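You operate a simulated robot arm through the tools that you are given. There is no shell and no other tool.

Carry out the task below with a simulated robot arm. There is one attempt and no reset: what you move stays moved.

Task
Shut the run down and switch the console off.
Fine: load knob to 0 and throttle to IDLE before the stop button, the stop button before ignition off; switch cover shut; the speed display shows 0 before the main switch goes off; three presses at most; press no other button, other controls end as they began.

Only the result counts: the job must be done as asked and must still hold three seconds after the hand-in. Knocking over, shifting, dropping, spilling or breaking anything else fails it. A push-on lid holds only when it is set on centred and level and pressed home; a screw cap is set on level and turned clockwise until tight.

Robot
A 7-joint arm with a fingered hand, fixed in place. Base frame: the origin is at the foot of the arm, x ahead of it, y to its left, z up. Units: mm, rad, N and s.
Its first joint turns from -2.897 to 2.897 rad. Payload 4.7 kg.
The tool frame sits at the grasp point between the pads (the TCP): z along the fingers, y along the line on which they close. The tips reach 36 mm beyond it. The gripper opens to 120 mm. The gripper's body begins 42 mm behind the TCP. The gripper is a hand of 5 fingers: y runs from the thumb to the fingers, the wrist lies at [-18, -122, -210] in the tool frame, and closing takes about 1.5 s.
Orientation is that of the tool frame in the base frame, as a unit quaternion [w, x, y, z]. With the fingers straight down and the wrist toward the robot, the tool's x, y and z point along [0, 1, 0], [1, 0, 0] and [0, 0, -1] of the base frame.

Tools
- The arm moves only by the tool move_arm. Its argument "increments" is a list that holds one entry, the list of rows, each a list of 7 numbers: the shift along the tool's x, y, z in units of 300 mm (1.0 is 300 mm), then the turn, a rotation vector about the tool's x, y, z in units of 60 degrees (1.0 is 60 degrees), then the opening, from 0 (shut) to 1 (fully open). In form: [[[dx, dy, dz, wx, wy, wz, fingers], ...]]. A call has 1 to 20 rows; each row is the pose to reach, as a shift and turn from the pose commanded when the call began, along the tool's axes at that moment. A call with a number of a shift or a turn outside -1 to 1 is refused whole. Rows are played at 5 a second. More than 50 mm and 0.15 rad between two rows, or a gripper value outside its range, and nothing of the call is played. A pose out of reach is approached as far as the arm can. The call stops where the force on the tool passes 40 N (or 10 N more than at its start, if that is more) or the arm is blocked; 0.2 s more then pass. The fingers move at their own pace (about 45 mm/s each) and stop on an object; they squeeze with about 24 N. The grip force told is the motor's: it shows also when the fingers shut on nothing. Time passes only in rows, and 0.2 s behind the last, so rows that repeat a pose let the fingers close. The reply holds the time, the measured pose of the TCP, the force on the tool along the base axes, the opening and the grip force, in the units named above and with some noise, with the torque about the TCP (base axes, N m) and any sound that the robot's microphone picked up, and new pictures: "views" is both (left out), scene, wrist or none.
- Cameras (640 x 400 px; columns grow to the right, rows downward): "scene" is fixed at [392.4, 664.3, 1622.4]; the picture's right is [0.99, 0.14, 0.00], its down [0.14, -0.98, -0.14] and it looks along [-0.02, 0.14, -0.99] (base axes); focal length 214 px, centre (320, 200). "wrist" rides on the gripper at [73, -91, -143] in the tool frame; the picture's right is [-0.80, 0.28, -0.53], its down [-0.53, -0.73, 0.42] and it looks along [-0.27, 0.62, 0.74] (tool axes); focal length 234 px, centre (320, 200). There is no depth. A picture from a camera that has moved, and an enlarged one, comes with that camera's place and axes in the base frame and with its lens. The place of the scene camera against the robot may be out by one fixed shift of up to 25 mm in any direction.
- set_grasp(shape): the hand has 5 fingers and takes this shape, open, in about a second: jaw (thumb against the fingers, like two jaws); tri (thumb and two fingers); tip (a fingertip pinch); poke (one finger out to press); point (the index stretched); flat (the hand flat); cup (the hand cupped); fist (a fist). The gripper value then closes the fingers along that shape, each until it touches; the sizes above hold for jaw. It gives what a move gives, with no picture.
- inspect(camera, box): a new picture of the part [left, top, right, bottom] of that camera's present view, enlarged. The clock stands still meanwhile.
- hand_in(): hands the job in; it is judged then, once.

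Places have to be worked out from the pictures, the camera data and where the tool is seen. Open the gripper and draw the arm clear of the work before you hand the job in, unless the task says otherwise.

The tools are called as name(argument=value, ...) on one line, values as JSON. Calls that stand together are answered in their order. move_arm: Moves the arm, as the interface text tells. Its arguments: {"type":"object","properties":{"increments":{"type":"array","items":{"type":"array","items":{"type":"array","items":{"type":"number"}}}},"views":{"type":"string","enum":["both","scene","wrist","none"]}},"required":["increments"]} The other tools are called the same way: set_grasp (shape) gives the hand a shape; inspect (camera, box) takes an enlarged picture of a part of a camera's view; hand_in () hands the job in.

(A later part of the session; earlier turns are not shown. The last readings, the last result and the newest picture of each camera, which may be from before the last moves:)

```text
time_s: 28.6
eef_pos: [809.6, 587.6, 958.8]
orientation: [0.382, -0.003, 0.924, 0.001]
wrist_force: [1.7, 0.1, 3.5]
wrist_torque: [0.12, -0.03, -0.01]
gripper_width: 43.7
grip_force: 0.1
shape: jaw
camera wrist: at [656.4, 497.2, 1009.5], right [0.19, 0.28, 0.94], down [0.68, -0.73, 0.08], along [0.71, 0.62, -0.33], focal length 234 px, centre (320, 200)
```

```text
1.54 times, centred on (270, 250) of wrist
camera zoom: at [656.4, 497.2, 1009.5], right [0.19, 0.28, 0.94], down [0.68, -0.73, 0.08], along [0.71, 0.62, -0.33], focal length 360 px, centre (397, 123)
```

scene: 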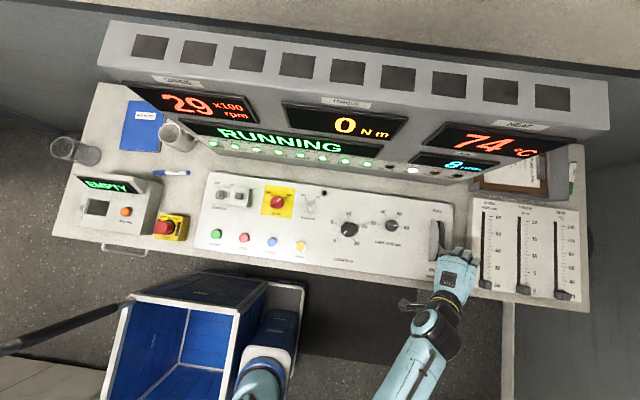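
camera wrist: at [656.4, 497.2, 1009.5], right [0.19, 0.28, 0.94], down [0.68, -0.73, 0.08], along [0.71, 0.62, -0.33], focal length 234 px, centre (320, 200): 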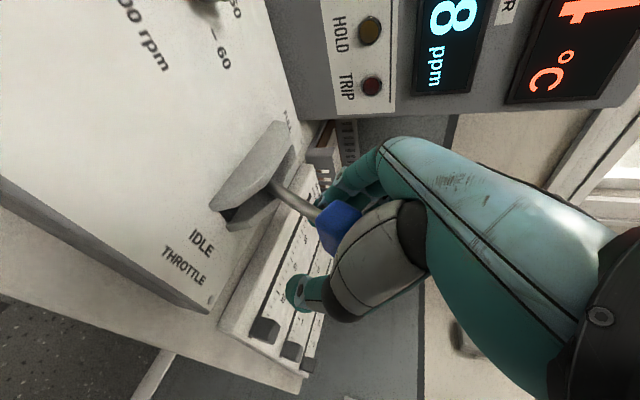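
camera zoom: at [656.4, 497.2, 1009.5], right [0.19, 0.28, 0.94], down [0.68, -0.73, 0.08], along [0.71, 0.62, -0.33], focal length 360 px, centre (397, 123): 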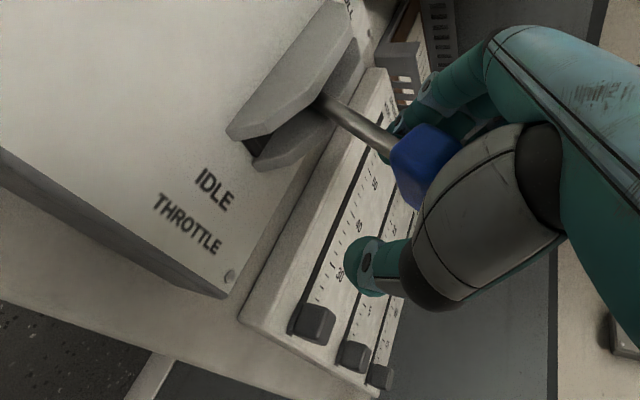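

The lever follows freely and speed is falling. I keep pulling in small steps until it meets the IDLE stop.

move_arm(increments=[[[0.005, -0.02, 0.005, 0, 0, 0, 0.36], [0.01, -0.04, 0.01, 0, 0, 0, 0.36], [0.016, -0.06, 0.016, 0, 0, 0, 0.36], [0.022, -0.08, 0.022, 0, 0, 0, 0.36], [0.028, -0.1, 0.028, 0, 0, 0, 0.36]]], views="both")

inspect(camera="wrist", box=[140, 120, 400, 380])

```text
time_s: 29.8
eef_pos: [809.8, 560.8, 950.4]
orientation: [0.384, -0.002, 0.923, 0.003]
wrist_force: [5.9, 19.5, 9.0]
wrist_torque: [0.67, -0.14, -0.03]
gripper_width: 54.4
grip_force: 0.0
shape: jaw
camera wrist: at [655.6, 469.2, 1000.3], right [0.19, 0.28, 0.94], down [0.68, -0.73, 0.08], along [0.71, 0.63, -0.33], focal length 234 px, centre (320, 200)
```

scene: 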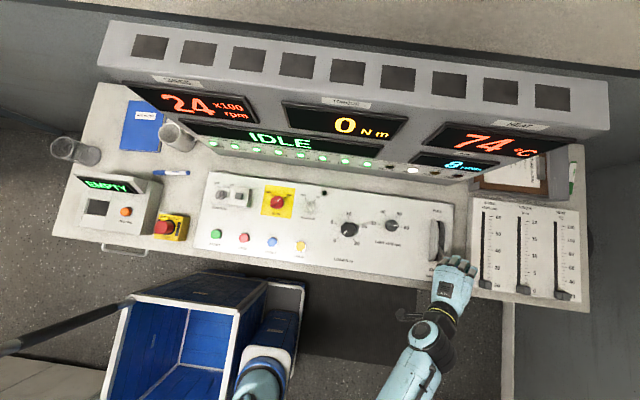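
wrist: 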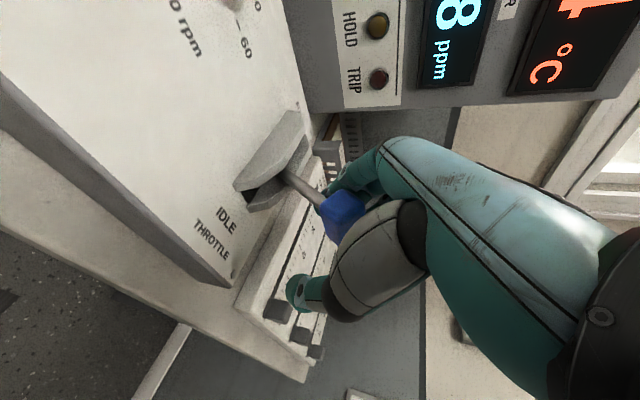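

```text
1.54 times, centred on (270, 250) of wrist
camera zoom: at [655.6, 469.2, 1000.3], right [0.19, 0.28, 0.94], down [0.68, -0.73, 0.08], along [0.71, 0.63, -0.33], focal length 360 px, centre (397, 123)
```

zoom: 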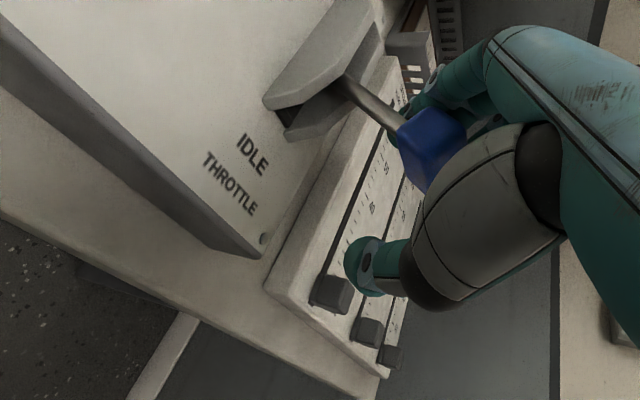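

The status now shows IDLE and about 20 N pushes back, so the lever is at its end stop. I hold briefly with a little more pull, then open the hand and back away along the tool axis.

move_arm(increments=[[[0, -0.012, 0, 0, 0, 0, 0.36], [0, -0.012, 0, 0, 0, 0, 0.36], [0, -0.012, 0, 0, 0, 0, 0.36], [0, 0.01, 0, 0, 0, 0, 0.6], [0, 0.04, 0, 0, 0, 0, 0.9], [0, 0.05, 0, 0, 0, 0, 1], [0, 0.05, 0, 0, 0, 0, 1], [0, 0.05, 0, 0, 0, 0, 1], [0, 0.05, -0.05, 0, 0, 0, 1], [0, 0.05, -0.12, 0, 0, 0, 1], [0, 0.05, -0.22, 0, 0, 0, 1], [0, 0.05, -0.35, 0, 0, 0, 1], [0, 0.05, -0.48, 0, 0, 0, 1]]], views="both")

```text
time_s: 32.6
eef_pos: [709.4, 571.5, 1046.8]
orientation: [0.382, -0.002, 0.924, 0.0]
wrist_force: [0.3, 0.2, -1.7]
wrist_torque: [0.03, -0.02, 0.02]
gripper_width: 119.7
grip_force: 0.1
shape: jaw
camera wrist: at [555.6, 481.6, 1097.6], right [0.2, 0.28, 0.94], down [0.68, -0.73, 0.08], along [0.71, 0.62, -0.33], focal length 234 px, centre (320, 200)
```

scene: 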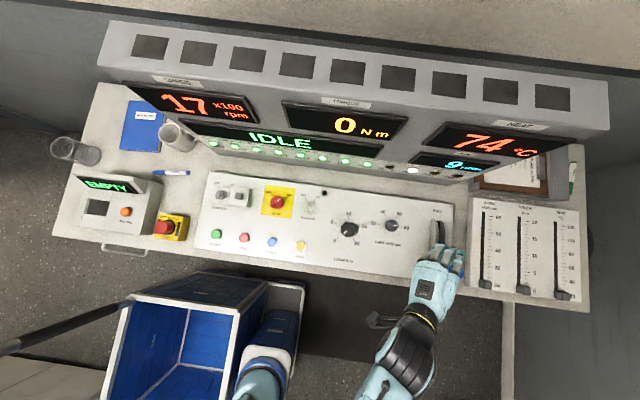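
wrist: 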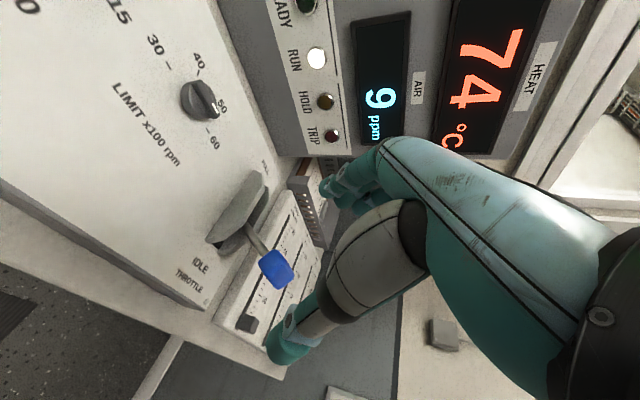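

The throttle stays at IDLE and the speed is dropping (17). I now bring the hand back upright and move across toward the STOP button at a safe height.

move_arm(increments=[[[0.046, 0.003, -0.085, 0, 0.075, 0, 1], [0.092, 0.006, -0.171, 0, 0.15, 0, 1], [0.139, 0.009, -0.256, 0, 0.225, 0, 1], [0.185, 0.012, -0.341, 0, 0.3, 0, 1], [0.231, 0.015, -0.427, 0, 0.375, 0, 1], [0.277, 0.018, -0.512, 0, 0.45, 0, 1], [0.323, 0.021, -0.597, 0, 0.525, 0, 1], [0.37, 0.024, -0.682, 0, 0.6, 0, 1], [0.416, 0.027, -0.768, 0, 0.675, 0, 1], [0.462, 0.03, -0.853, 0, 0.75, 0, 1]]], views="both")

inspect(camera="scene", box=[320, 190, 480, 290])

```text
time_s: 34.8
eef_pos: [428.7, 579.9, 1132.1]
orientation: [-0.001, -0.003, 1.0, -0.001]
wrist_force: [0.1, -0.3, 0.9]
wrist_torque: [0.01, 0.0, 0.02]
gripper_width: 119.5
grip_force: 0.0
shape: jaw
camera wrist: at [355.6, 490.1, 1276.4], right [0.8, 0.28, 0.52], down [0.53, -0.73, -0.42], along [0.26, 0.62, -0.74], focal length 234 px, centre (320, 200)
```

scene: 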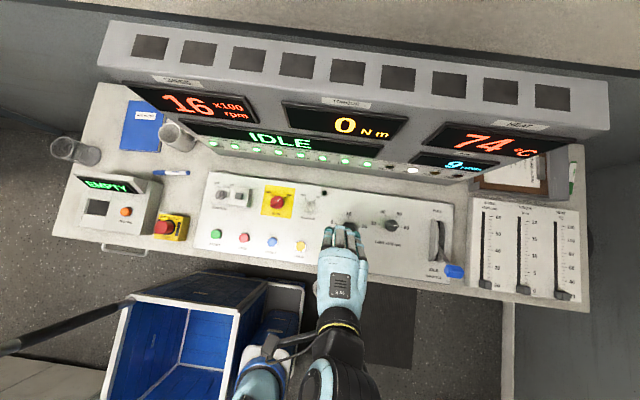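
wrist: 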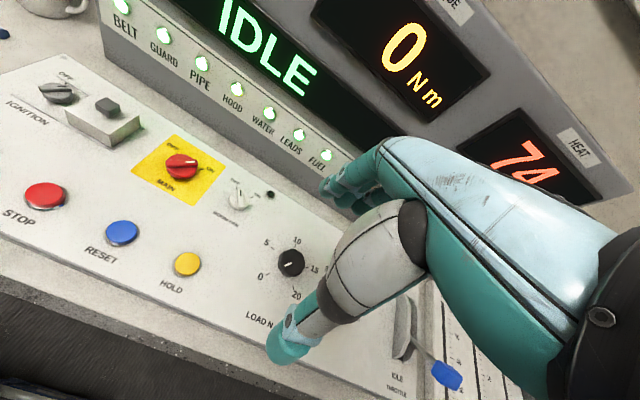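

```text
4.00 times, centred on (400, 240) of scene
camera zoom: at [392.4, 664.3, 1622.4], right [0.99, 0.14, 0.0], down [0.14, -0.98, -0.14], along [-0.02, 0.14, -0.99], focal length 858 px, centre (0, 40)
```

zoom: 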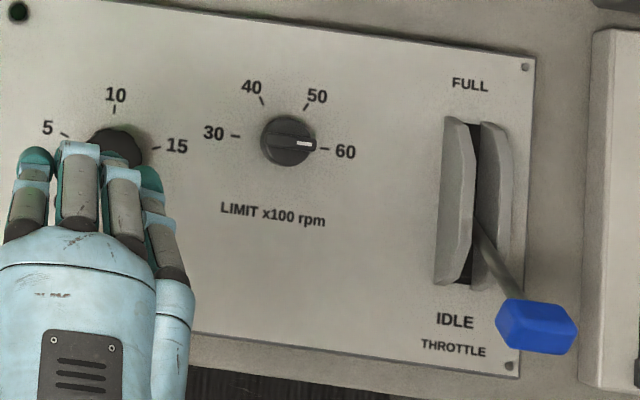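

Throttle and load are confirmed set. STOP's top is near (139, 586, 849). I set the hand to the poke shape here, high above the panel, and look at where the finger is.

set_grasp(shape="poke")

inspect(camera="wrist", box=[180, 80, 480, 380])

inspect(camera="scene", box=[260, 200, 420, 320])

```text
time_s: 35.7
eef_pos: [429.2, 581.7, 1132.8]
orientation: [0.0, -0.003, 1.0, -0.001]
wrist_force: [1.1, -0.9, 0.6]
wrist_torque: [0.04, -0.03, 0.07]
gripper_width: 0.2
grip_force: 0.0
shape: poke
```

```text
1.33 times, centred on (330, 230) of wrist
camera zoom: at [355.8, 490.1, 1276.2], right [0.8, 0.28, 0.53], down [0.54, -0.73, -0.42], along [0.26, 0.62, -0.74], focal length 312 px, centre (307, 160)
```

zoom: 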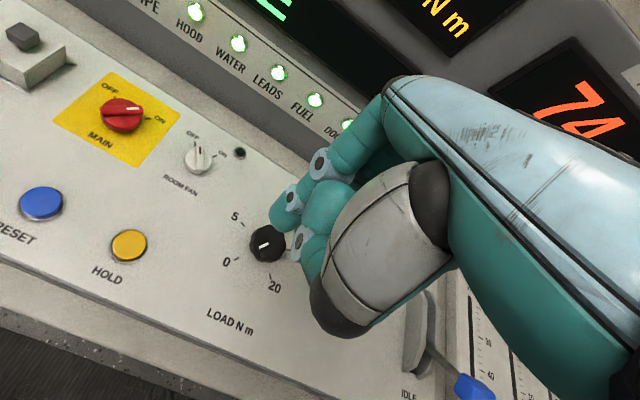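

```text
3.33 times, centred on (340, 260) of scene
camera zoom: at [392.4, 664.3, 1622.4], right [0.99, 0.14, 0.0], down [0.14, -0.98, -0.14], along [-0.02, 0.14, -0.99], focal length 715 px, centre (253, 0)
```

zoom: 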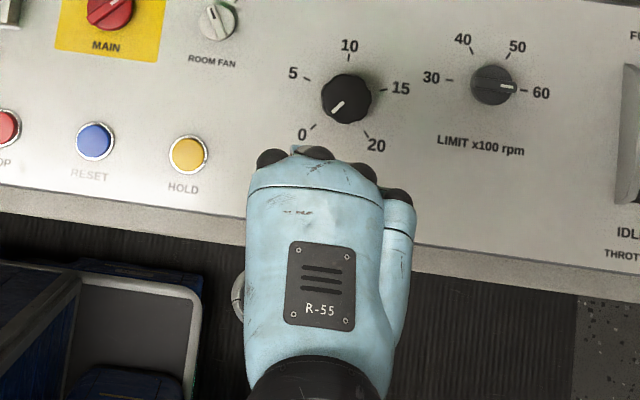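

The index finger points down with the others curled. I'll zoom in to find its tip pixel.

inspect(camera="wrist", box=[260, 150, 420, 290])

```text
2.86 times, centred on (340, 220) of wrist
camera zoom: at [355.8, 490.1, 1276.2], right [0.8, 0.28, 0.53], down [0.54, -0.73, -0.42], along [0.26, 0.62, -0.74], focal length 669 px, centre (263, 143)
```

zoom: 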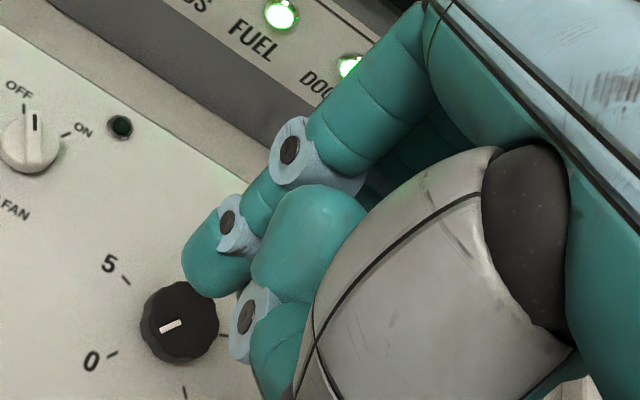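

The fingertip ray passes close to the tool axis, so pressing along the TCP axis should work. I move across to above the STOP button at about z = 1010.

move_arm(increments=[[[0.097, 0.002, 0, 0, 0, 0, 0], [0.193, 0.004, 0, 0, 0, 0, 0], [0.29, 0.006, 0.02, 0, 0, 0, 0], [0.387, 0.008, 0.06, 0, 0, 0, 0], [0.483, 0.01, 0.1, 0, 0, 0, 0], [0.58, 0.012, 0.16, 0, 0, 0, 0], [0.677, 0.014, 0.22, 0, 0, 0, 0], [0.773, 0.016, 0.28, 0, 0, 0, 0], [0.87, 0.017, 0.34, 0, 0, 0, 0], [0.967, 0.017, 0.4, 0, 0, 0, 0]]], views="both")

```text
time_s: 37.9
eef_pos: [140.5, 584.1, 1010.8]
orientation: [0.0, -0.003, 1.0, 0.0]
wrist_force: [-0.1, 0.1, 0.4]
wrist_torque: [0.02, 0.0, 0.02]
gripper_width: 0.1
grip_force: 23.7
shape: jaw
camera wrist: at [66.6, 494.1, 1155.1], right [0.8, 0.28, 0.53], down [0.54, -0.73, -0.42], along [0.26, 0.62, -0.74], focal length 234 px, centre (320, 200)
```

scene: 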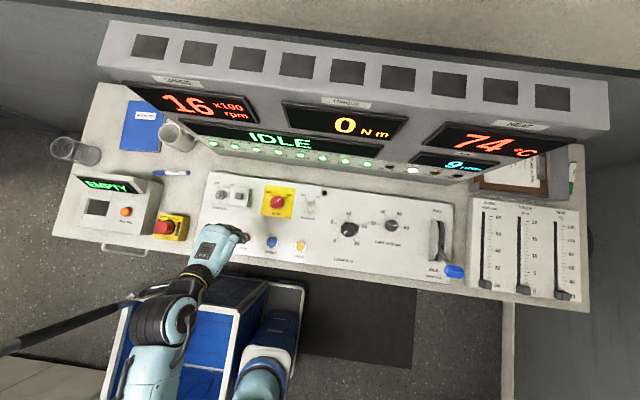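
wrist: 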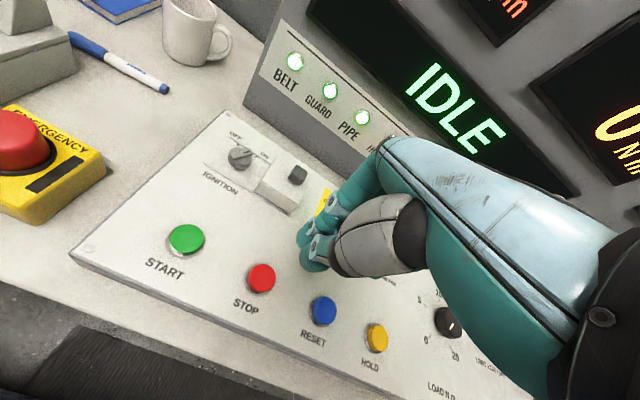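

The hand slipped back to the closed jaw because I sent opening 0; the STOP button is directly below the TCP at about (141, 584.5, 850). I set poke again and look at it at this height.

set_grasp(shape="poke")

move_arm(increments=[[[0, 0, 0, 0, 0, 0, 1], [0, 0, 0, 0, 0, 0, 1]]], views="both")

inspect(camera="wrist", box=[200, 150, 420, 330])

```text
time_s: 38.8
eef_pos: [140.3, 584.5, 1012.6]
orientation: [0.001, -0.003, 1.0, 0.0]
wrist_force: [-0.2, 0.4, -0.2]
wrist_torque: [0.0, -0.05, -0.01]
gripper_width: 0.2
grip_force: 0.1
shape: poke
```

```text
time_s: 39.4
eef_pos: [141.1, 585.3, 1010.7]
orientation: [0.0, -0.002, 1.0, 0.0]
wrist_force: [0.1, -0.4, -0.4]
wrist_torque: [0.0, -0.01, -0.02]
gripper_width: 0.2
grip_force: 0.1
shape: poke
camera wrist: at [66.8, 494.3, 1155.3], right [0.8, 0.28, 0.53], down [0.54, -0.73, -0.42], along [0.26, 0.62, -0.74], focal length 234 px, centre (320, 200)
```

scene: 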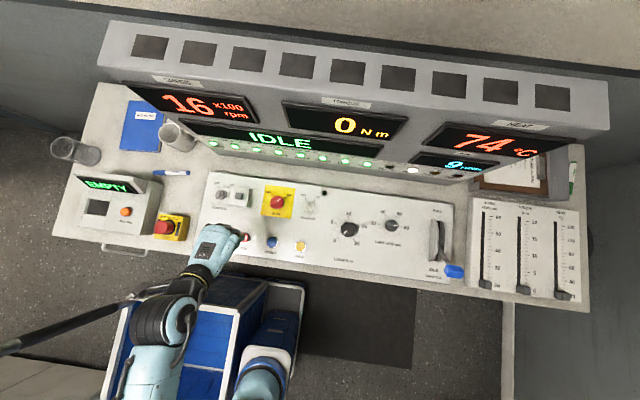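
wrist: 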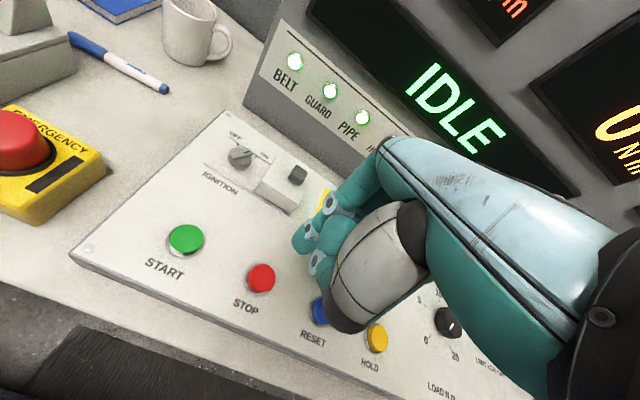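

```text
2.22 times, centred on (310, 240) of wrist
camera zoom: at [66.8, 494.3, 1155.3], right [0.8, 0.28, 0.53], down [0.54, -0.73, -0.42], along [0.26, 0.62, -0.74], focal length 520 px, centre (342, 111)
```

zoom: 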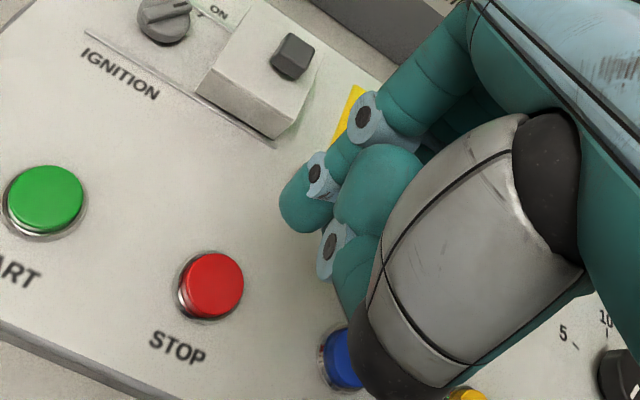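

The index finger stays in poke with opening 1. I lower to z ≈ 920 and check the tip against the STOP button.

move_arm(increments=[[[0, 0, 0.06, 0, 0, 0, 1], [0, 0, 0.12, 0, 0, 0, 1], [0, 0, 0.18, 0, 0, 0, 1], [0, 0, 0.24, 0, 0, 0, 1], [0, 0, 0.3, 0, 0, 0, 1]]], views="wrist")

inspect(camera="wrist", box=[200, 150, 420, 330])

```text
time_s: 40.6
eef_pos: [138.8, 584.6, 921.4]
orientation: [0.0, -0.003, 1.0, 0.0]
wrist_force: [-0.7, -0.4, 0.4]
wrist_torque: [0.0, 0.03, -0.01]
gripper_width: 0.1
grip_force: 0.1
shape: poke
camera wrist: at [65.5, 494.0, 1065.9], right [0.8, 0.28, 0.53], down [0.54, -0.73, -0.42], along [0.26, 0.62, -0.74], focal length 234 px, centre (320, 200)
```

wrist: 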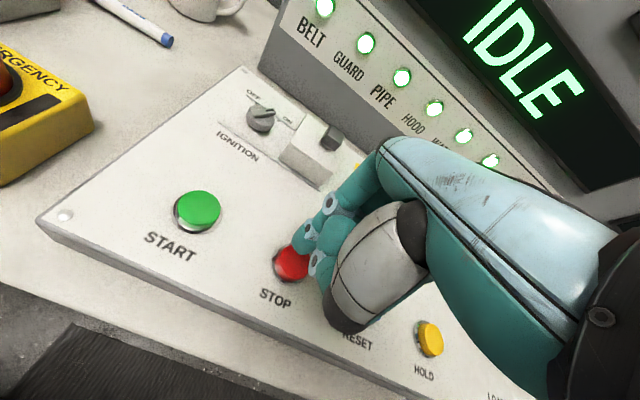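

```text
2.22 times, centred on (310, 240) of wrist
camera zoom: at [65.5, 494.0, 1065.9], right [0.8, 0.28, 0.53], down [0.54, -0.73, -0.42], along [0.26, 0.62, -0.74], focal length 520 px, centre (342, 111)
```

zoom: 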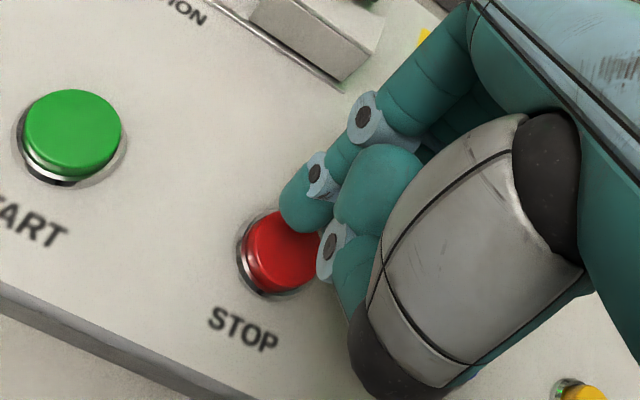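

The fingertip is over STOP, perhaps 8 mm toward −x of centre. I shift +6 mm in x and press down in small steps.

move_arm(increments=[[[-0.02, -0.005, 0.03, 0, 0, 0, 1], [-0.02, -0.005, 0.06, 0, 0, 0, 1], [-0.02, -0.005, 0.08, 0, 0, 0, 1], [-0.02, -0.005, 0.095, 0, 0, 0, 1], [-0.02, -0.005, 0.105, 0, 0, 0, 1], [-0.02, -0.005, 0.115, 0, 0, 0, 1]]], views="both")

inspect(camera="wrist", box=[200, 150, 420, 330])

```text
time_s: 42.0
eef_pos: [145.6, 584.5, 890.0]
orientation: [-0.001, -0.002, 1.0, 0.003]
wrist_force: [2.6, 0.6, 16.9]
wrist_torque: [-0.03, -0.21, 0.03]
gripper_width: 0.0
grip_force: 0.0
shape: poke
heard: click
camera wrist: at [71.8, 492.5, 1033.5], right [0.8, 0.28, 0.53], down [0.53, -0.73, -0.43], along [0.26, 0.63, -0.73], focal length 234 px, centre (320, 200)
```

scene: 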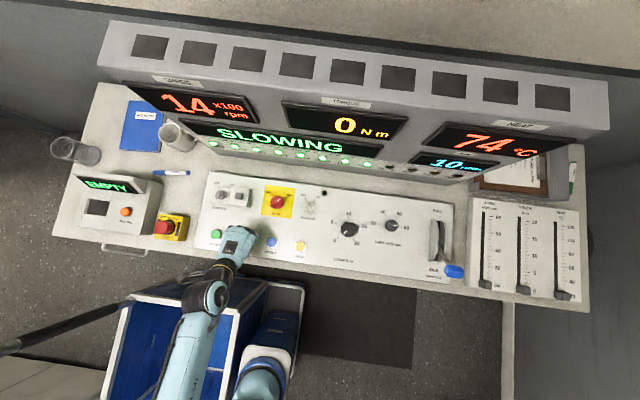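
wrist: 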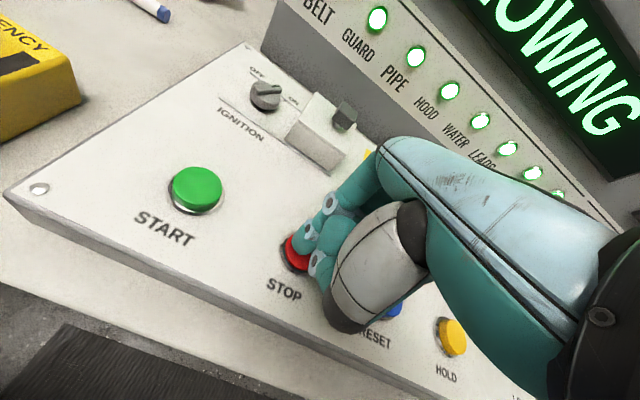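

```text
2.22 times, centred on (310, 240) of wrist
camera zoom: at [71.8, 492.5, 1033.5], right [0.8, 0.28, 0.53], down [0.53, -0.73, -0.43], along [0.26, 0.63, -0.73], focal length 520 px, centre (342, 111)
```

zoom: 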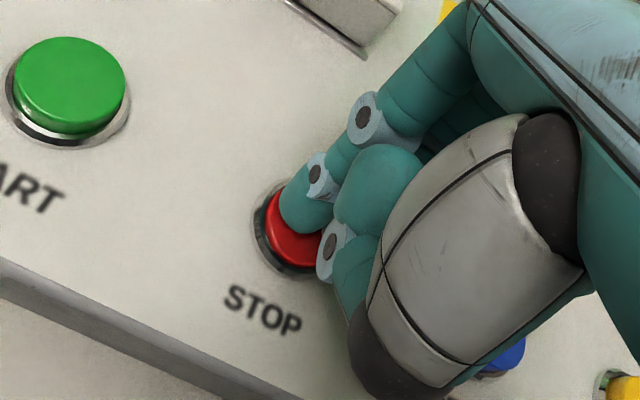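

STOP clicked and the status shows SLOWING. I lift straight off the button and then switch to the fingertip pinch to look at its geometry.

move_arm(increments=[[[0, 0, -0.05, 0, 0, 0, 1], [0, 0, -0.12, 0, 0, 0, 1], [0, 0, -0.22, 0, 0, 0, 1], [0, 0.05, -0.33, 0, 0, 0, 1], [0.05, 0.12, -0.44, 0, 0, 0, 1]]], views="both")

set_grasp(shape="tip")

inspect(camera="wrist", box=[180, 100, 440, 340])

inspect(camera="scene", box=[180, 160, 320, 260])

```text
time_s: 43.2
eef_pos: [131.6, 618.6, 1019.8]
orientation: [0.001, -0.003, 1.0, 0.0]
wrist_force: [-0.3, 1.4, 0.9]
wrist_torque: [-0.01, 0.02, -0.01]
gripper_width: 0.0
grip_force: 0.0
shape: poke
camera wrist: at [56.8, 528.7, 1164.0], right [0.8, 0.28, 0.53], down [0.54, -0.73, -0.42], along [0.26, 0.62, -0.74], focal length 234 px, centre (320, 200)
```

scene: 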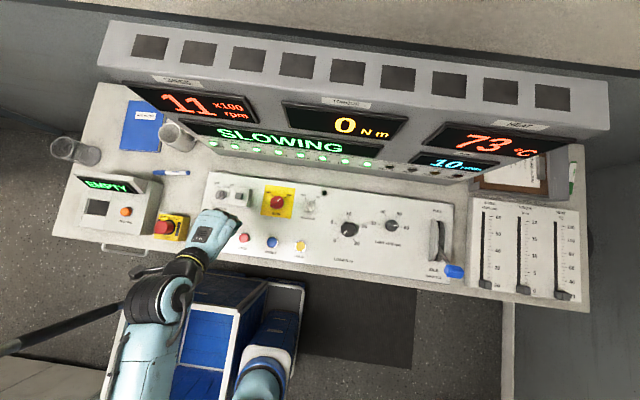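
wrist: 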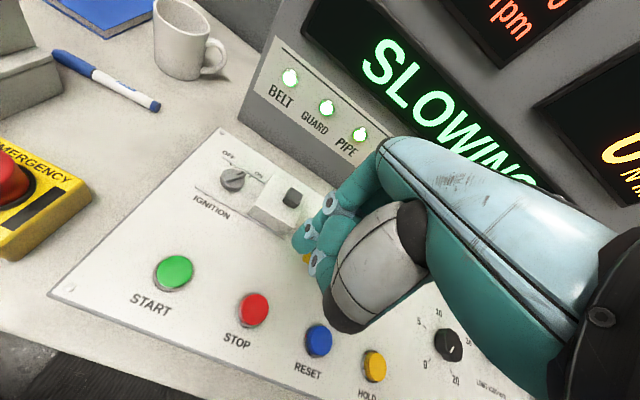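

```text
time_s: 44.1
eef_pos: [131.2, 618.6, 1020.2]
orientation: [0.0, -0.003, 1.0, 0.0]
wrist_force: [-0.4, -0.2, -0.4]
wrist_torque: [-0.02, -0.01, 0.05]
gripper_width: 119.9
grip_force: 0.0
shape: tip
```

```text
1.67 times, centred on (310, 220) of wrist
camera zoom: at [56.9, 528.5, 1163.9], right [0.8, 0.28, 0.53], down [0.54, -0.73, -0.42], along [0.26, 0.62, -0.74], focal length 390 px, centre (337, 167)
```

zoom: 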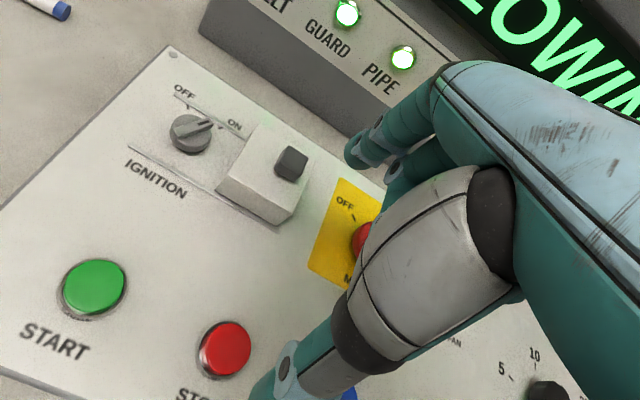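

```text
4.00 times, centred on (250, 210) of scene
camera zoom: at [392.4, 664.3, 1622.4], right [0.99, 0.14, 0.0], down [0.14, -0.98, -0.14], along [-0.02, 0.14, -0.99], focal length 858 px, centre (600, 160)
```

zoom: 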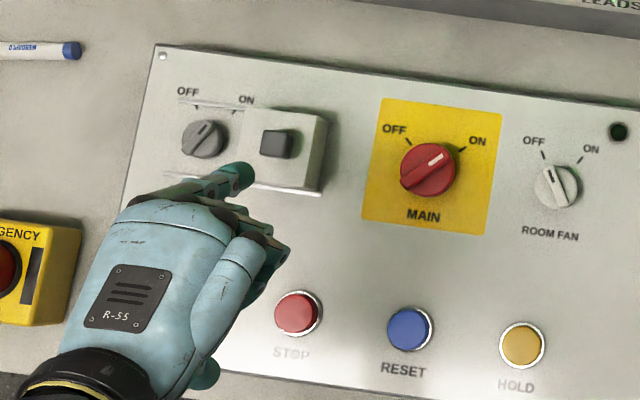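

The index and thumb form the pinch, other fingers curled. I zoom closely on the ignition switch, cover and main switch to judge their shapes.

inspect(camera="wrist", box=[190, 130, 330, 230])

inspect(camera="scene", box=[210, 175, 265, 215])

```text
4.00 times, centred on (260, 180) of wrist
camera zoom: at [56.9, 528.5, 1163.9], right [0.8, 0.28, 0.53], down [0.54, -0.73, -0.42], along [0.26, 0.62, -0.74], focal length 937 px, centre (560, 280)
```

zoom: 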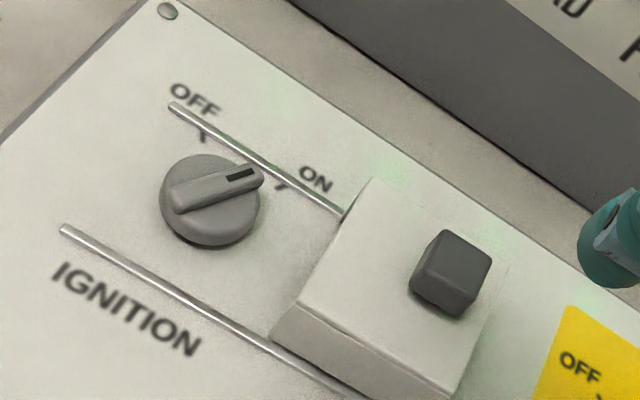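

```text
10.00 times, centred on (238, 195) of scene
camera zoom: at [392.4, 664.3, 1622.4], right [0.99, 0.14, 0.0], down [0.14, -0.98, -0.14], along [-0.02, 0.14, -0.99], focal length 2145 px, centre (1145, 250)
```

zoom: 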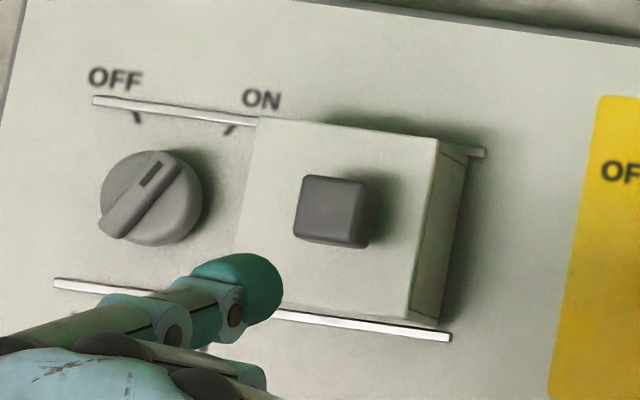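

The ignition bar is about 30° right of straight up (ON), with OFF 30° to the left, so it needs roughly a 60° counter-clockwise turn; the cover sits clear at x ≈ 75–141. I'll use the poke finger to push the bar from its lower-left end, so I set poke and hover left of the knob.

set_grasp(shape="poke")

move_arm(increments=[[[0.08, 0.07, 0, 0, 0, 0, 1], [0.16, 0.14, 0, 0, 0, 0, 1], [0.24, 0.21, 0.02, 0, 0, 0, 1], [0.32, 0.28, 0.06, 0, 0, 0, 1], [0.393, 0.338, 0.12, 0, 0, 0, 1], [0.393, 0.338, 0.2, 0, 0, 0, 1], [0.393, 0.338, 0.27, 0, 0, 0, 1]]], views="both")

inspect(camera="wrist", box=[220, 180, 380, 300])

inspect(camera="scene", box=[190, 170, 270, 230])

```text
time_s: 45.0
eef_pos: [130.9, 619.8, 1019.4]
orientation: [0.0, -0.003, 1.0, 0.0]
wrist_force: [0.0, 1.0, -0.5]
wrist_torque: [-0.01, -0.01, 0.03]
gripper_width: 0.1
grip_force: 0.1
shape: poke
```

```text
time_s: 46.6
eef_pos: [12.7, 719.4, 937.7]
orientation: [0.0, -0.002, 1.0, 0.0]
wrist_force: [-1.0, -0.3, 0.4]
wrist_torque: [0.04, 0.01, -0.01]
gripper_width: 0.0
grip_force: 0.1
shape: poke
camera wrist: at [-61.0, 629.1, 1082.9], right [0.8, 0.28, 0.53], down [0.53, -0.73, -0.42], along [0.26, 0.62, -0.74], focal length 234 px, centre (320, 200)
```

scene: 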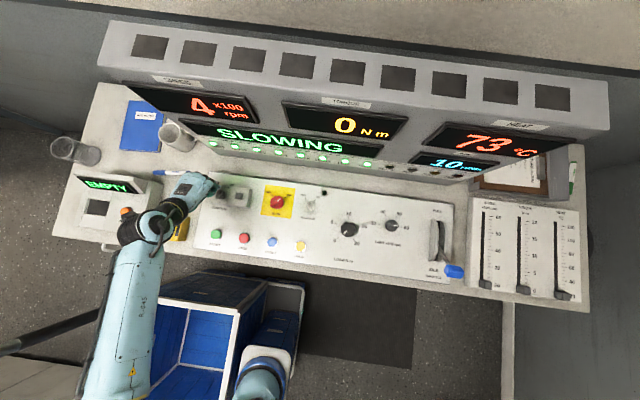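
wrist: 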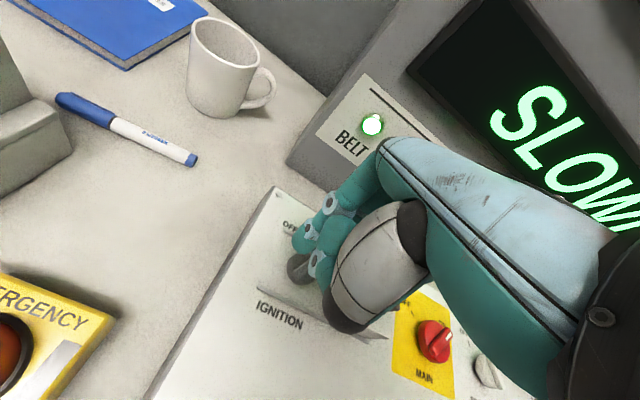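

```text
3.33 times, centred on (300, 240) of wrist
camera zoom: at [-61.0, 629.1, 1082.9], right [0.8, 0.28, 0.53], down [0.53, -0.73, -0.42], along [0.26, 0.62, -0.74], focal length 781 px, centre (387, 67)
```

zoom: 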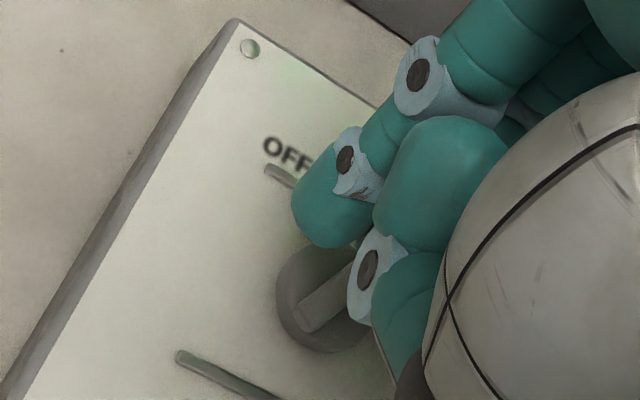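

```text
6.67 times, centred on (230, 200) of scene
camera zoom: at [392.4, 664.3, 1622.4], right [0.99, 0.14, 0.0], down [0.14, -0.98, -0.14], along [-0.02, 0.14, -0.99], focal length 1430 px, centre (920, 200)
```

zoom: 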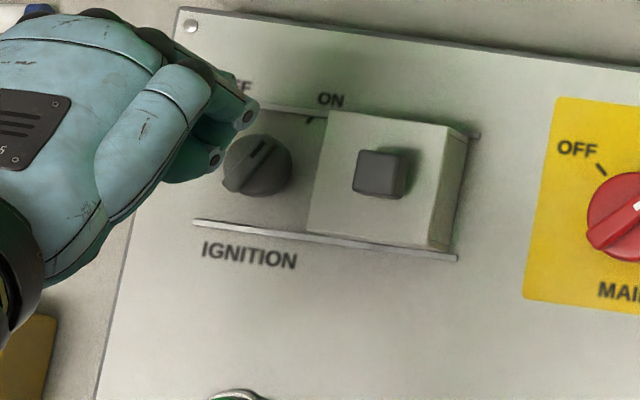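

Bar top is near z = 864, disc top near 853, knob centre near (31, 728). I lower the fingertip to just above the bar's height, left of the bar, to verify alignment.

move_arm(increments=[[[-0.003, 0.01, 0.05, 0, 0, 0, 1], [-0.005, 0.016, 0.1, 0, 0, 0, 1], [-0.005, 0.016, 0.115, 0, 0, 0, 1]]], views="wrist")

inspect(camera="wrist", box=[220, 180, 380, 300])

inspect(camera="scene", box=[190, 170, 270, 230])

```text
time_s: 47.4
eef_pos: [13.5, 725.7, 906.1]
orientation: [-0.001, -0.003, 1.0, 0.001]
wrist_force: [0.9, 1.2, 9.3]
wrist_torque: [0.01, -0.18, 0.04]
gripper_width: 0.2
grip_force: 0.1
shape: poke
camera wrist: at [-60.0, 634.1, 1049.9], right [0.8, 0.28, 0.53], down [0.53, -0.73, -0.43], along [0.26, 0.62, -0.74], focal length 234 px, centre (320, 200)
```

wrist: 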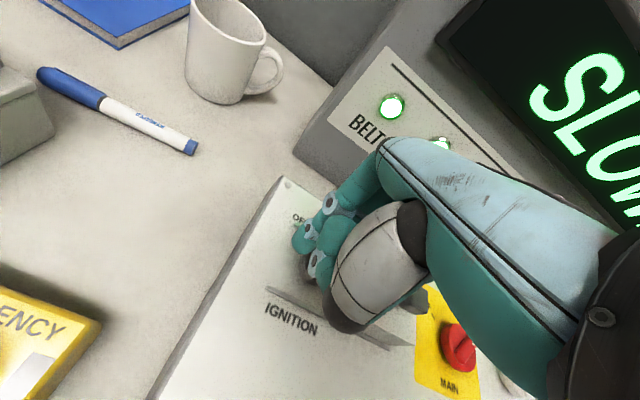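

```text
3.33 times, centred on (300, 240) of wrist
camera zoom: at [-60.0, 634.1, 1049.9], right [0.8, 0.28, 0.53], down [0.53, -0.73, -0.43], along [0.26, 0.62, -0.74], focal length 781 px, centre (387, 67)
```

zoom: 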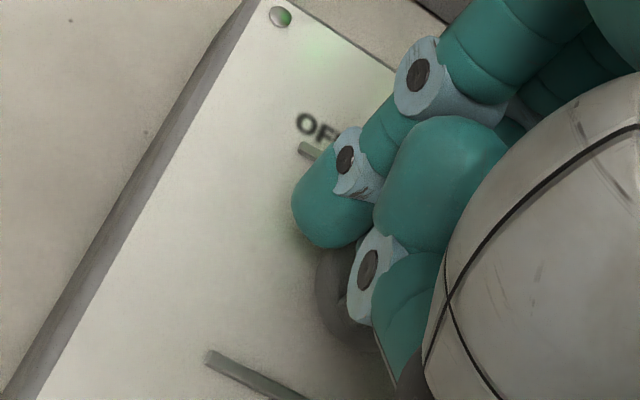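

```text
6.67 times, centred on (230, 200) of scene
camera zoom: at [392.4, 664.3, 1622.4], right [0.99, 0.14, 0.0], down [0.14, -0.98, -0.14], along [-0.02, 0.14, -0.99], focal length 1430 px, centre (920, 200)
```

zoom: 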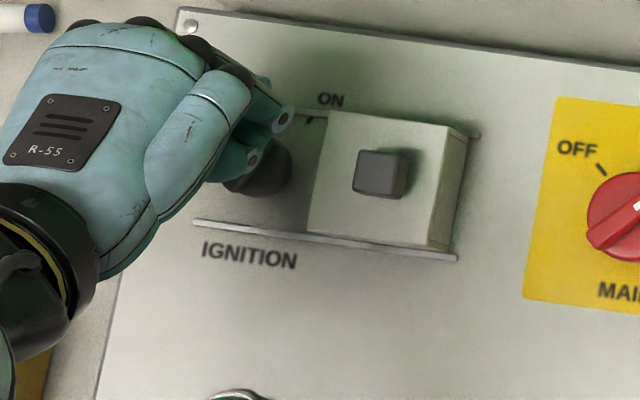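

Force shows something touching the knob top about 16 mm to the +x side of the TCP: the curled fingers, not the index. I lift off and try the "point" shape to see if the index stands out further.

move_arm(increments=[[[0, 0, -0.06, 0, 0, 0, 1], [0, 0, -0.15, 0, 0, 0, 1], [0, 0, -0.25, 0, 0, 0, 1]]], views="none")

set_grasp(shape="point")

inspect(camera="wrist", box=[180, 100, 440, 340])

inspect(camera="scene", box=[150, 140, 310, 240])

```text
time_s: 48.2
eef_pos: [14.2, 725.9, 978.1]
orientation: [0.0, -0.002, 1.0, -0.002]
wrist_force: [0.4, -0.1, -0.6]
wrist_torque: [-0.01, -0.01, -0.01]
gripper_width: 0.0
grip_force: 0.1
shape: poke
```

```text
time_s: 49.1
eef_pos: [13.4, 724.1, 978.2]
orientation: [0.0, -0.003, 1.0, 0.0]
wrist_force: [-0.2, 0.1, 0.1]
wrist_torque: [-0.01, 0.05, -0.01]
gripper_width: 0.0
grip_force: 0.2
shape: point
```

```text
1.67 times, centred on (310, 220) of wrist
camera zoom: at [-60.4, 634.5, 1122.4], right [0.8, 0.28, 0.53], down [0.54, -0.73, -0.42], along [0.26, 0.62, -0.74], focal length 390 px, centre (337, 167)
```

zoom: 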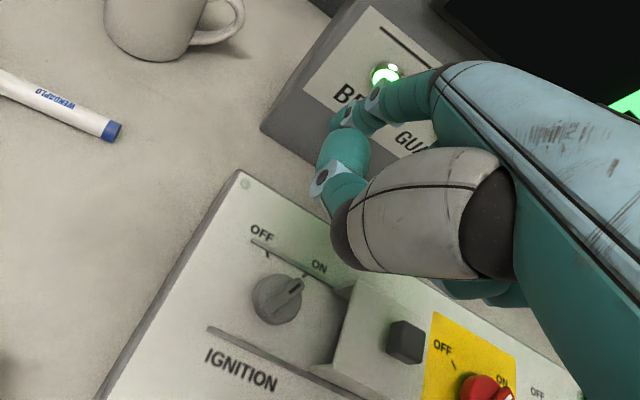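

```text
4.00 times, centred on (230, 190) of scene
camera zoom: at [392.4, 664.3, 1622.4], right [0.99, 0.14, 0.0], down [0.14, -0.98, -0.14], along [-0.02, 0.14, -0.99], focal length 858 px, centre (680, 240)
```

zoom: 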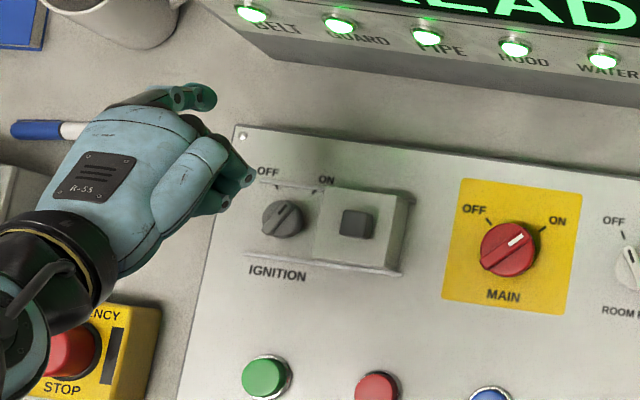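

The status is READY and the index in "point" isn't aligned with the tool axis, so I'll instead use the thumb of a partly open jaw as a pusher, since it stands alone and is well visible. I set jaw with about 70 mm opening and look.

set_grasp(shape="jaw")

move_arm(increments=[[[0, 0.03, -0.05, 0, 0, 0, 0.6], [0, 0.06, -0.05, 0, 0, 0, 0.6], [0, 0.09, -0.05, 0, 0, 0, 0.6], [0, 0.1, -0.02, 0, 0, 0, 0.6], [0, 0.1, 0.02, 0, 0, 0, 0.6]]], views="both")

inspect(camera="wrist", box=[180, 160, 440, 400])

```text
time_s: 50.0
eef_pos: [13.3, 724.2, 978.2]
orientation: [0.0, -0.002, 1.0, 0.0]
wrist_force: [0.0, -0.8, -0.2]
wrist_torque: [0.0, 0.03, 0.03]
gripper_width: 119.7
grip_force: 0.1
shape: jaw
```

```text
time_s: 51.2
eef_pos: [12.9, 753.5, 973.5]
orientation: [0.001, -0.002, 1.0, 0.0]
wrist_force: [-0.1, -1.3, 1.1]
wrist_torque: [0.01, -0.01, 0.0]
gripper_width: 72.6
grip_force: 0.1
shape: jaw
camera wrist: at [-60.6, 662.9, 1116.8], right [0.8, 0.28, 0.53], down [0.54, -0.73, -0.42], along [0.26, 0.62, -0.74], focal length 234 px, centre (320, 200)
```

scene: 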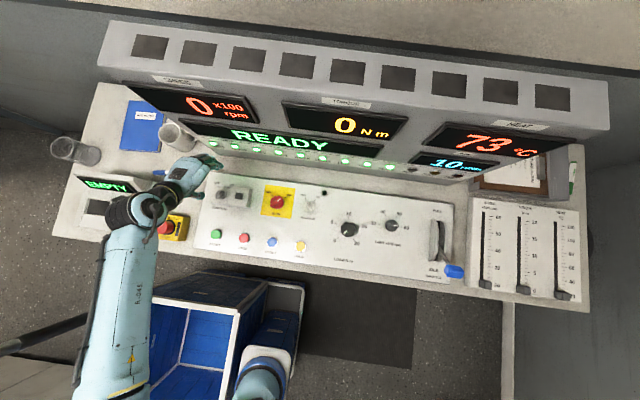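
wrist: 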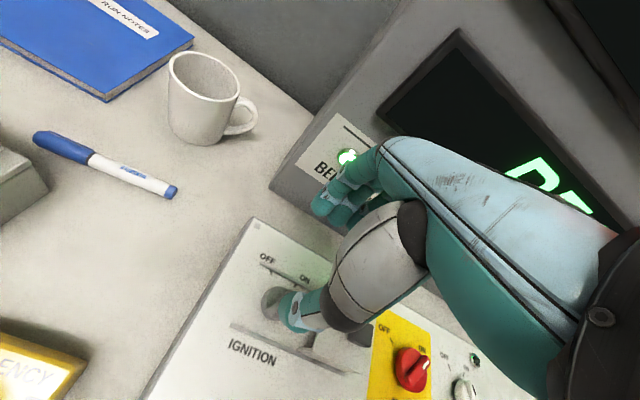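

```text
1.67 times, centred on (310, 280) of wrist
camera zoom: at [-60.6, 662.9, 1116.8], right [0.8, 0.28, 0.53], down [0.54, -0.73, -0.42], along [0.26, 0.62, -0.74], focal length 390 px, centre (337, 67)
```

zoom: 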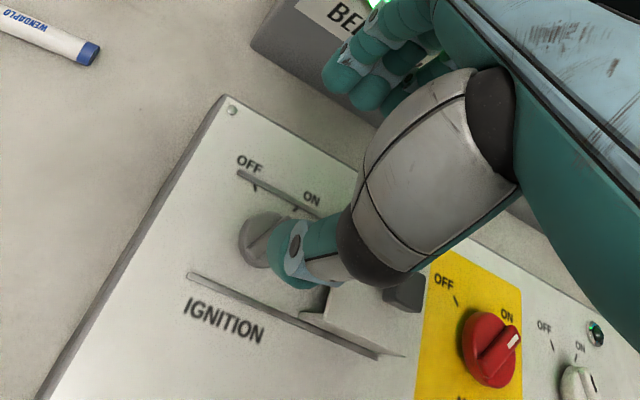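

Speed now reads 0 and the state is READY. The thumb is vertical and stands about 33 mm toward −y of the TCP when the jaw is at 48 mm; I'll bring it to the left side of the bar at z ≈ 930 and check.

move_arm(increments=[[[0.01, 0.01, 0.03, 0, 0, 0, 0.5], [0.02, 0.02, 0.07, 0, 0, 0, 0.4], [0.025, 0.022, 0.11, 0, 0, 0, 0.4], [0.025, 0.022, 0.145, 0, 0, 0, 0.4], [0.025, 0.022, 0.145, 0, 0, 0, 0.4]]], views="both")

inspect(camera="wrist", box=[220, 220, 380, 340])

inspect(camera="scene", box=[170, 140, 270, 220])

```text
time_s: 52.4
eef_pos: [5.2, 759.5, 930.1]
orientation: [0.0, -0.002, 1.0, 0.0]
wrist_force: [0.1, 0.1, 0.5]
wrist_torque: [-0.01, -0.01, 0.0]
gripper_width: 48.4
grip_force: 0.1
shape: jaw
camera wrist: at [-68.5, 669.9, 1074.2], right [0.8, 0.28, 0.53], down [0.53, -0.73, -0.42], along [0.26, 0.62, -0.74], focal length 234 px, centre (320, 200)
```

scene: 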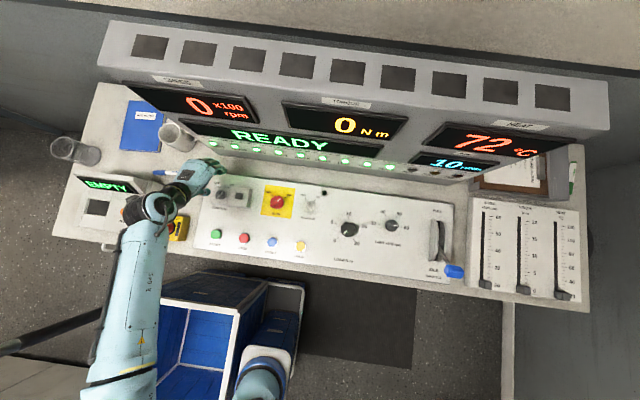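
wrist: 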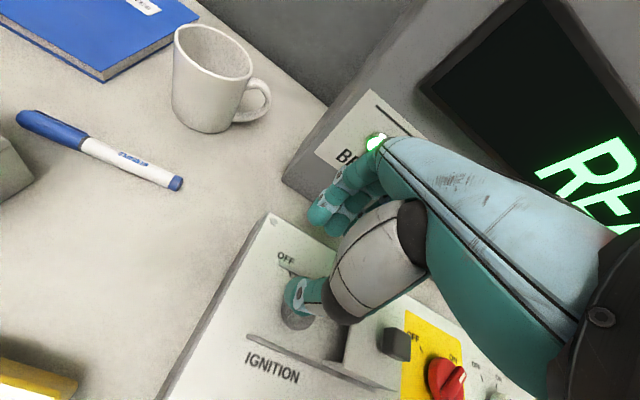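

```text
3.33 times, centred on (300, 280) of wrist
camera zoom: at [-68.5, 669.9, 1074.2], right [0.8, 0.28, 0.53], down [0.53, -0.73, -0.42], along [0.26, 0.62, -0.74], focal length 781 px, centre (387, -67)
```

zoom: 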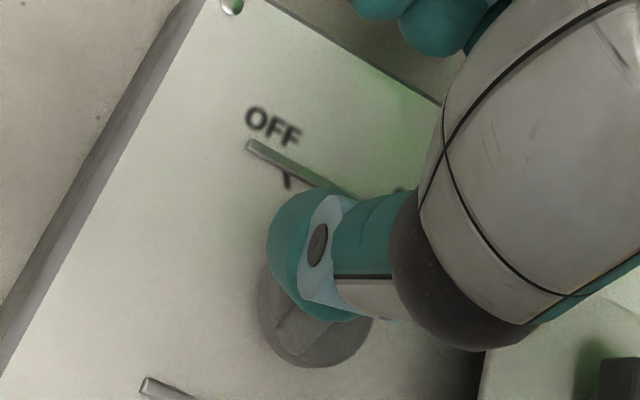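

```text
5.00 times, centred on (220, 180) of scene
camera zoom: at [392.4, 664.3, 1622.4], right [0.99, 0.14, 0.0], down [0.14, -0.98, -0.14], along [-0.02, 0.14, -0.99], focal length 1072 px, centre (820, 300)
```

zoom: 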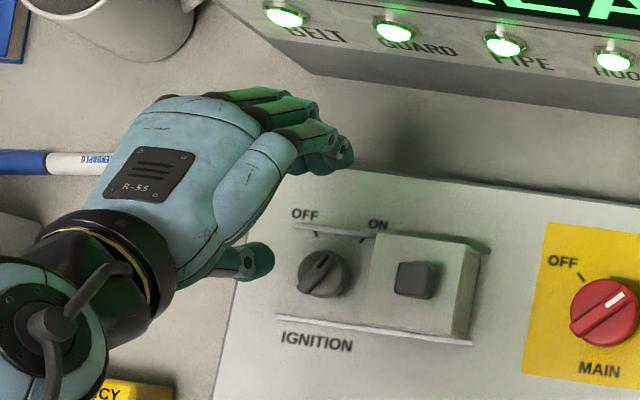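

The thumb tip is just up-left of the ignition knob. I shift +5 mm x, +8 mm y and lower so that the thumb tip sits beside the bar above the disc.

move_arm(increments=[[[-0.008, 0.014, 0.02, 0, 0, 0, 0.4], [-0.016, 0.028, 0.06, 0, 0, 0, 0.4], [-0.016, 0.028, 0.1, 0, 0, 0, 0.4], [-0.016, 0.028, 0.117, 0, 0, 0, 0.4]]], views="wrist")

inspect(camera="wrist", box=[220, 220, 380, 340])

inspect(camera="scene", box=[190, 165, 260, 215])

```text
time_s: 53.4
eef_pos: [9.5, 770.1, 894.5]
orientation: [0.0, -0.003, 1.0, 0.0]
wrist_force: [-0.4, 0.8, 0.0]
wrist_torque: [0.01, 0.04, -0.05]
gripper_width: 48.0
grip_force: 0.0
shape: jaw
camera wrist: at [-63.5, 679.7, 1038.2], right [0.8, 0.28, 0.53], down [0.54, -0.73, -0.42], along [0.26, 0.62, -0.74], focal length 234 px, centre (320, 200)
```

wrist: 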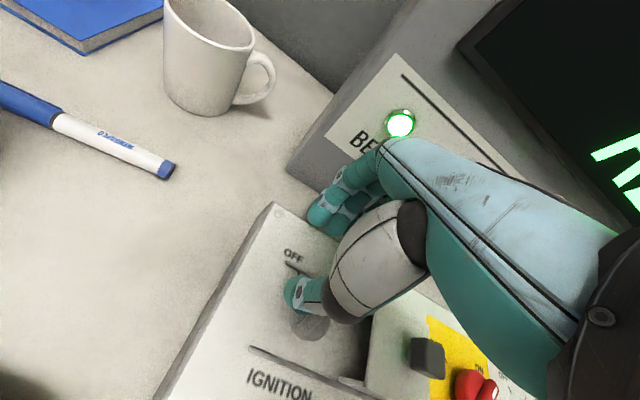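

```text
3.33 times, centred on (300, 280) of wrist
camera zoom: at [-63.5, 679.7, 1038.2], right [0.8, 0.28, 0.53], down [0.54, -0.73, -0.42], along [0.26, 0.62, -0.74], focal length 781 px, centre (387, -67)
```

zoom: 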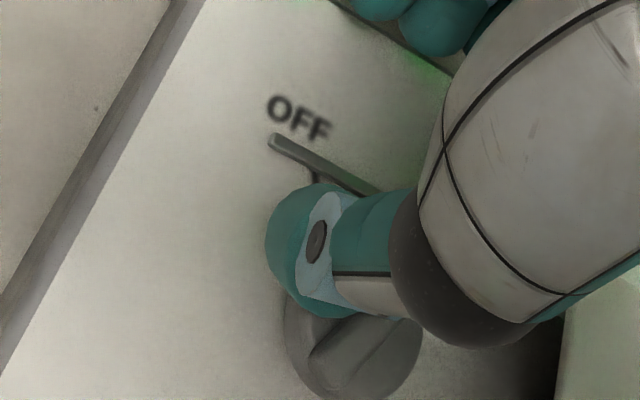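

```text
8.00 times, centred on (225, 190) of scene
camera zoom: at [392.4, 664.3, 1622.4], right [0.99, 0.14, 0.0], down [0.14, -0.98, -0.14], along [-0.02, 0.14, -0.99], focal length 1716 px, centre (1080, 280)
```

zoom: 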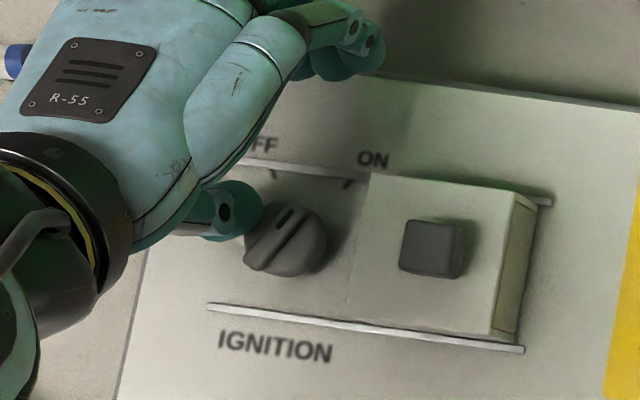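

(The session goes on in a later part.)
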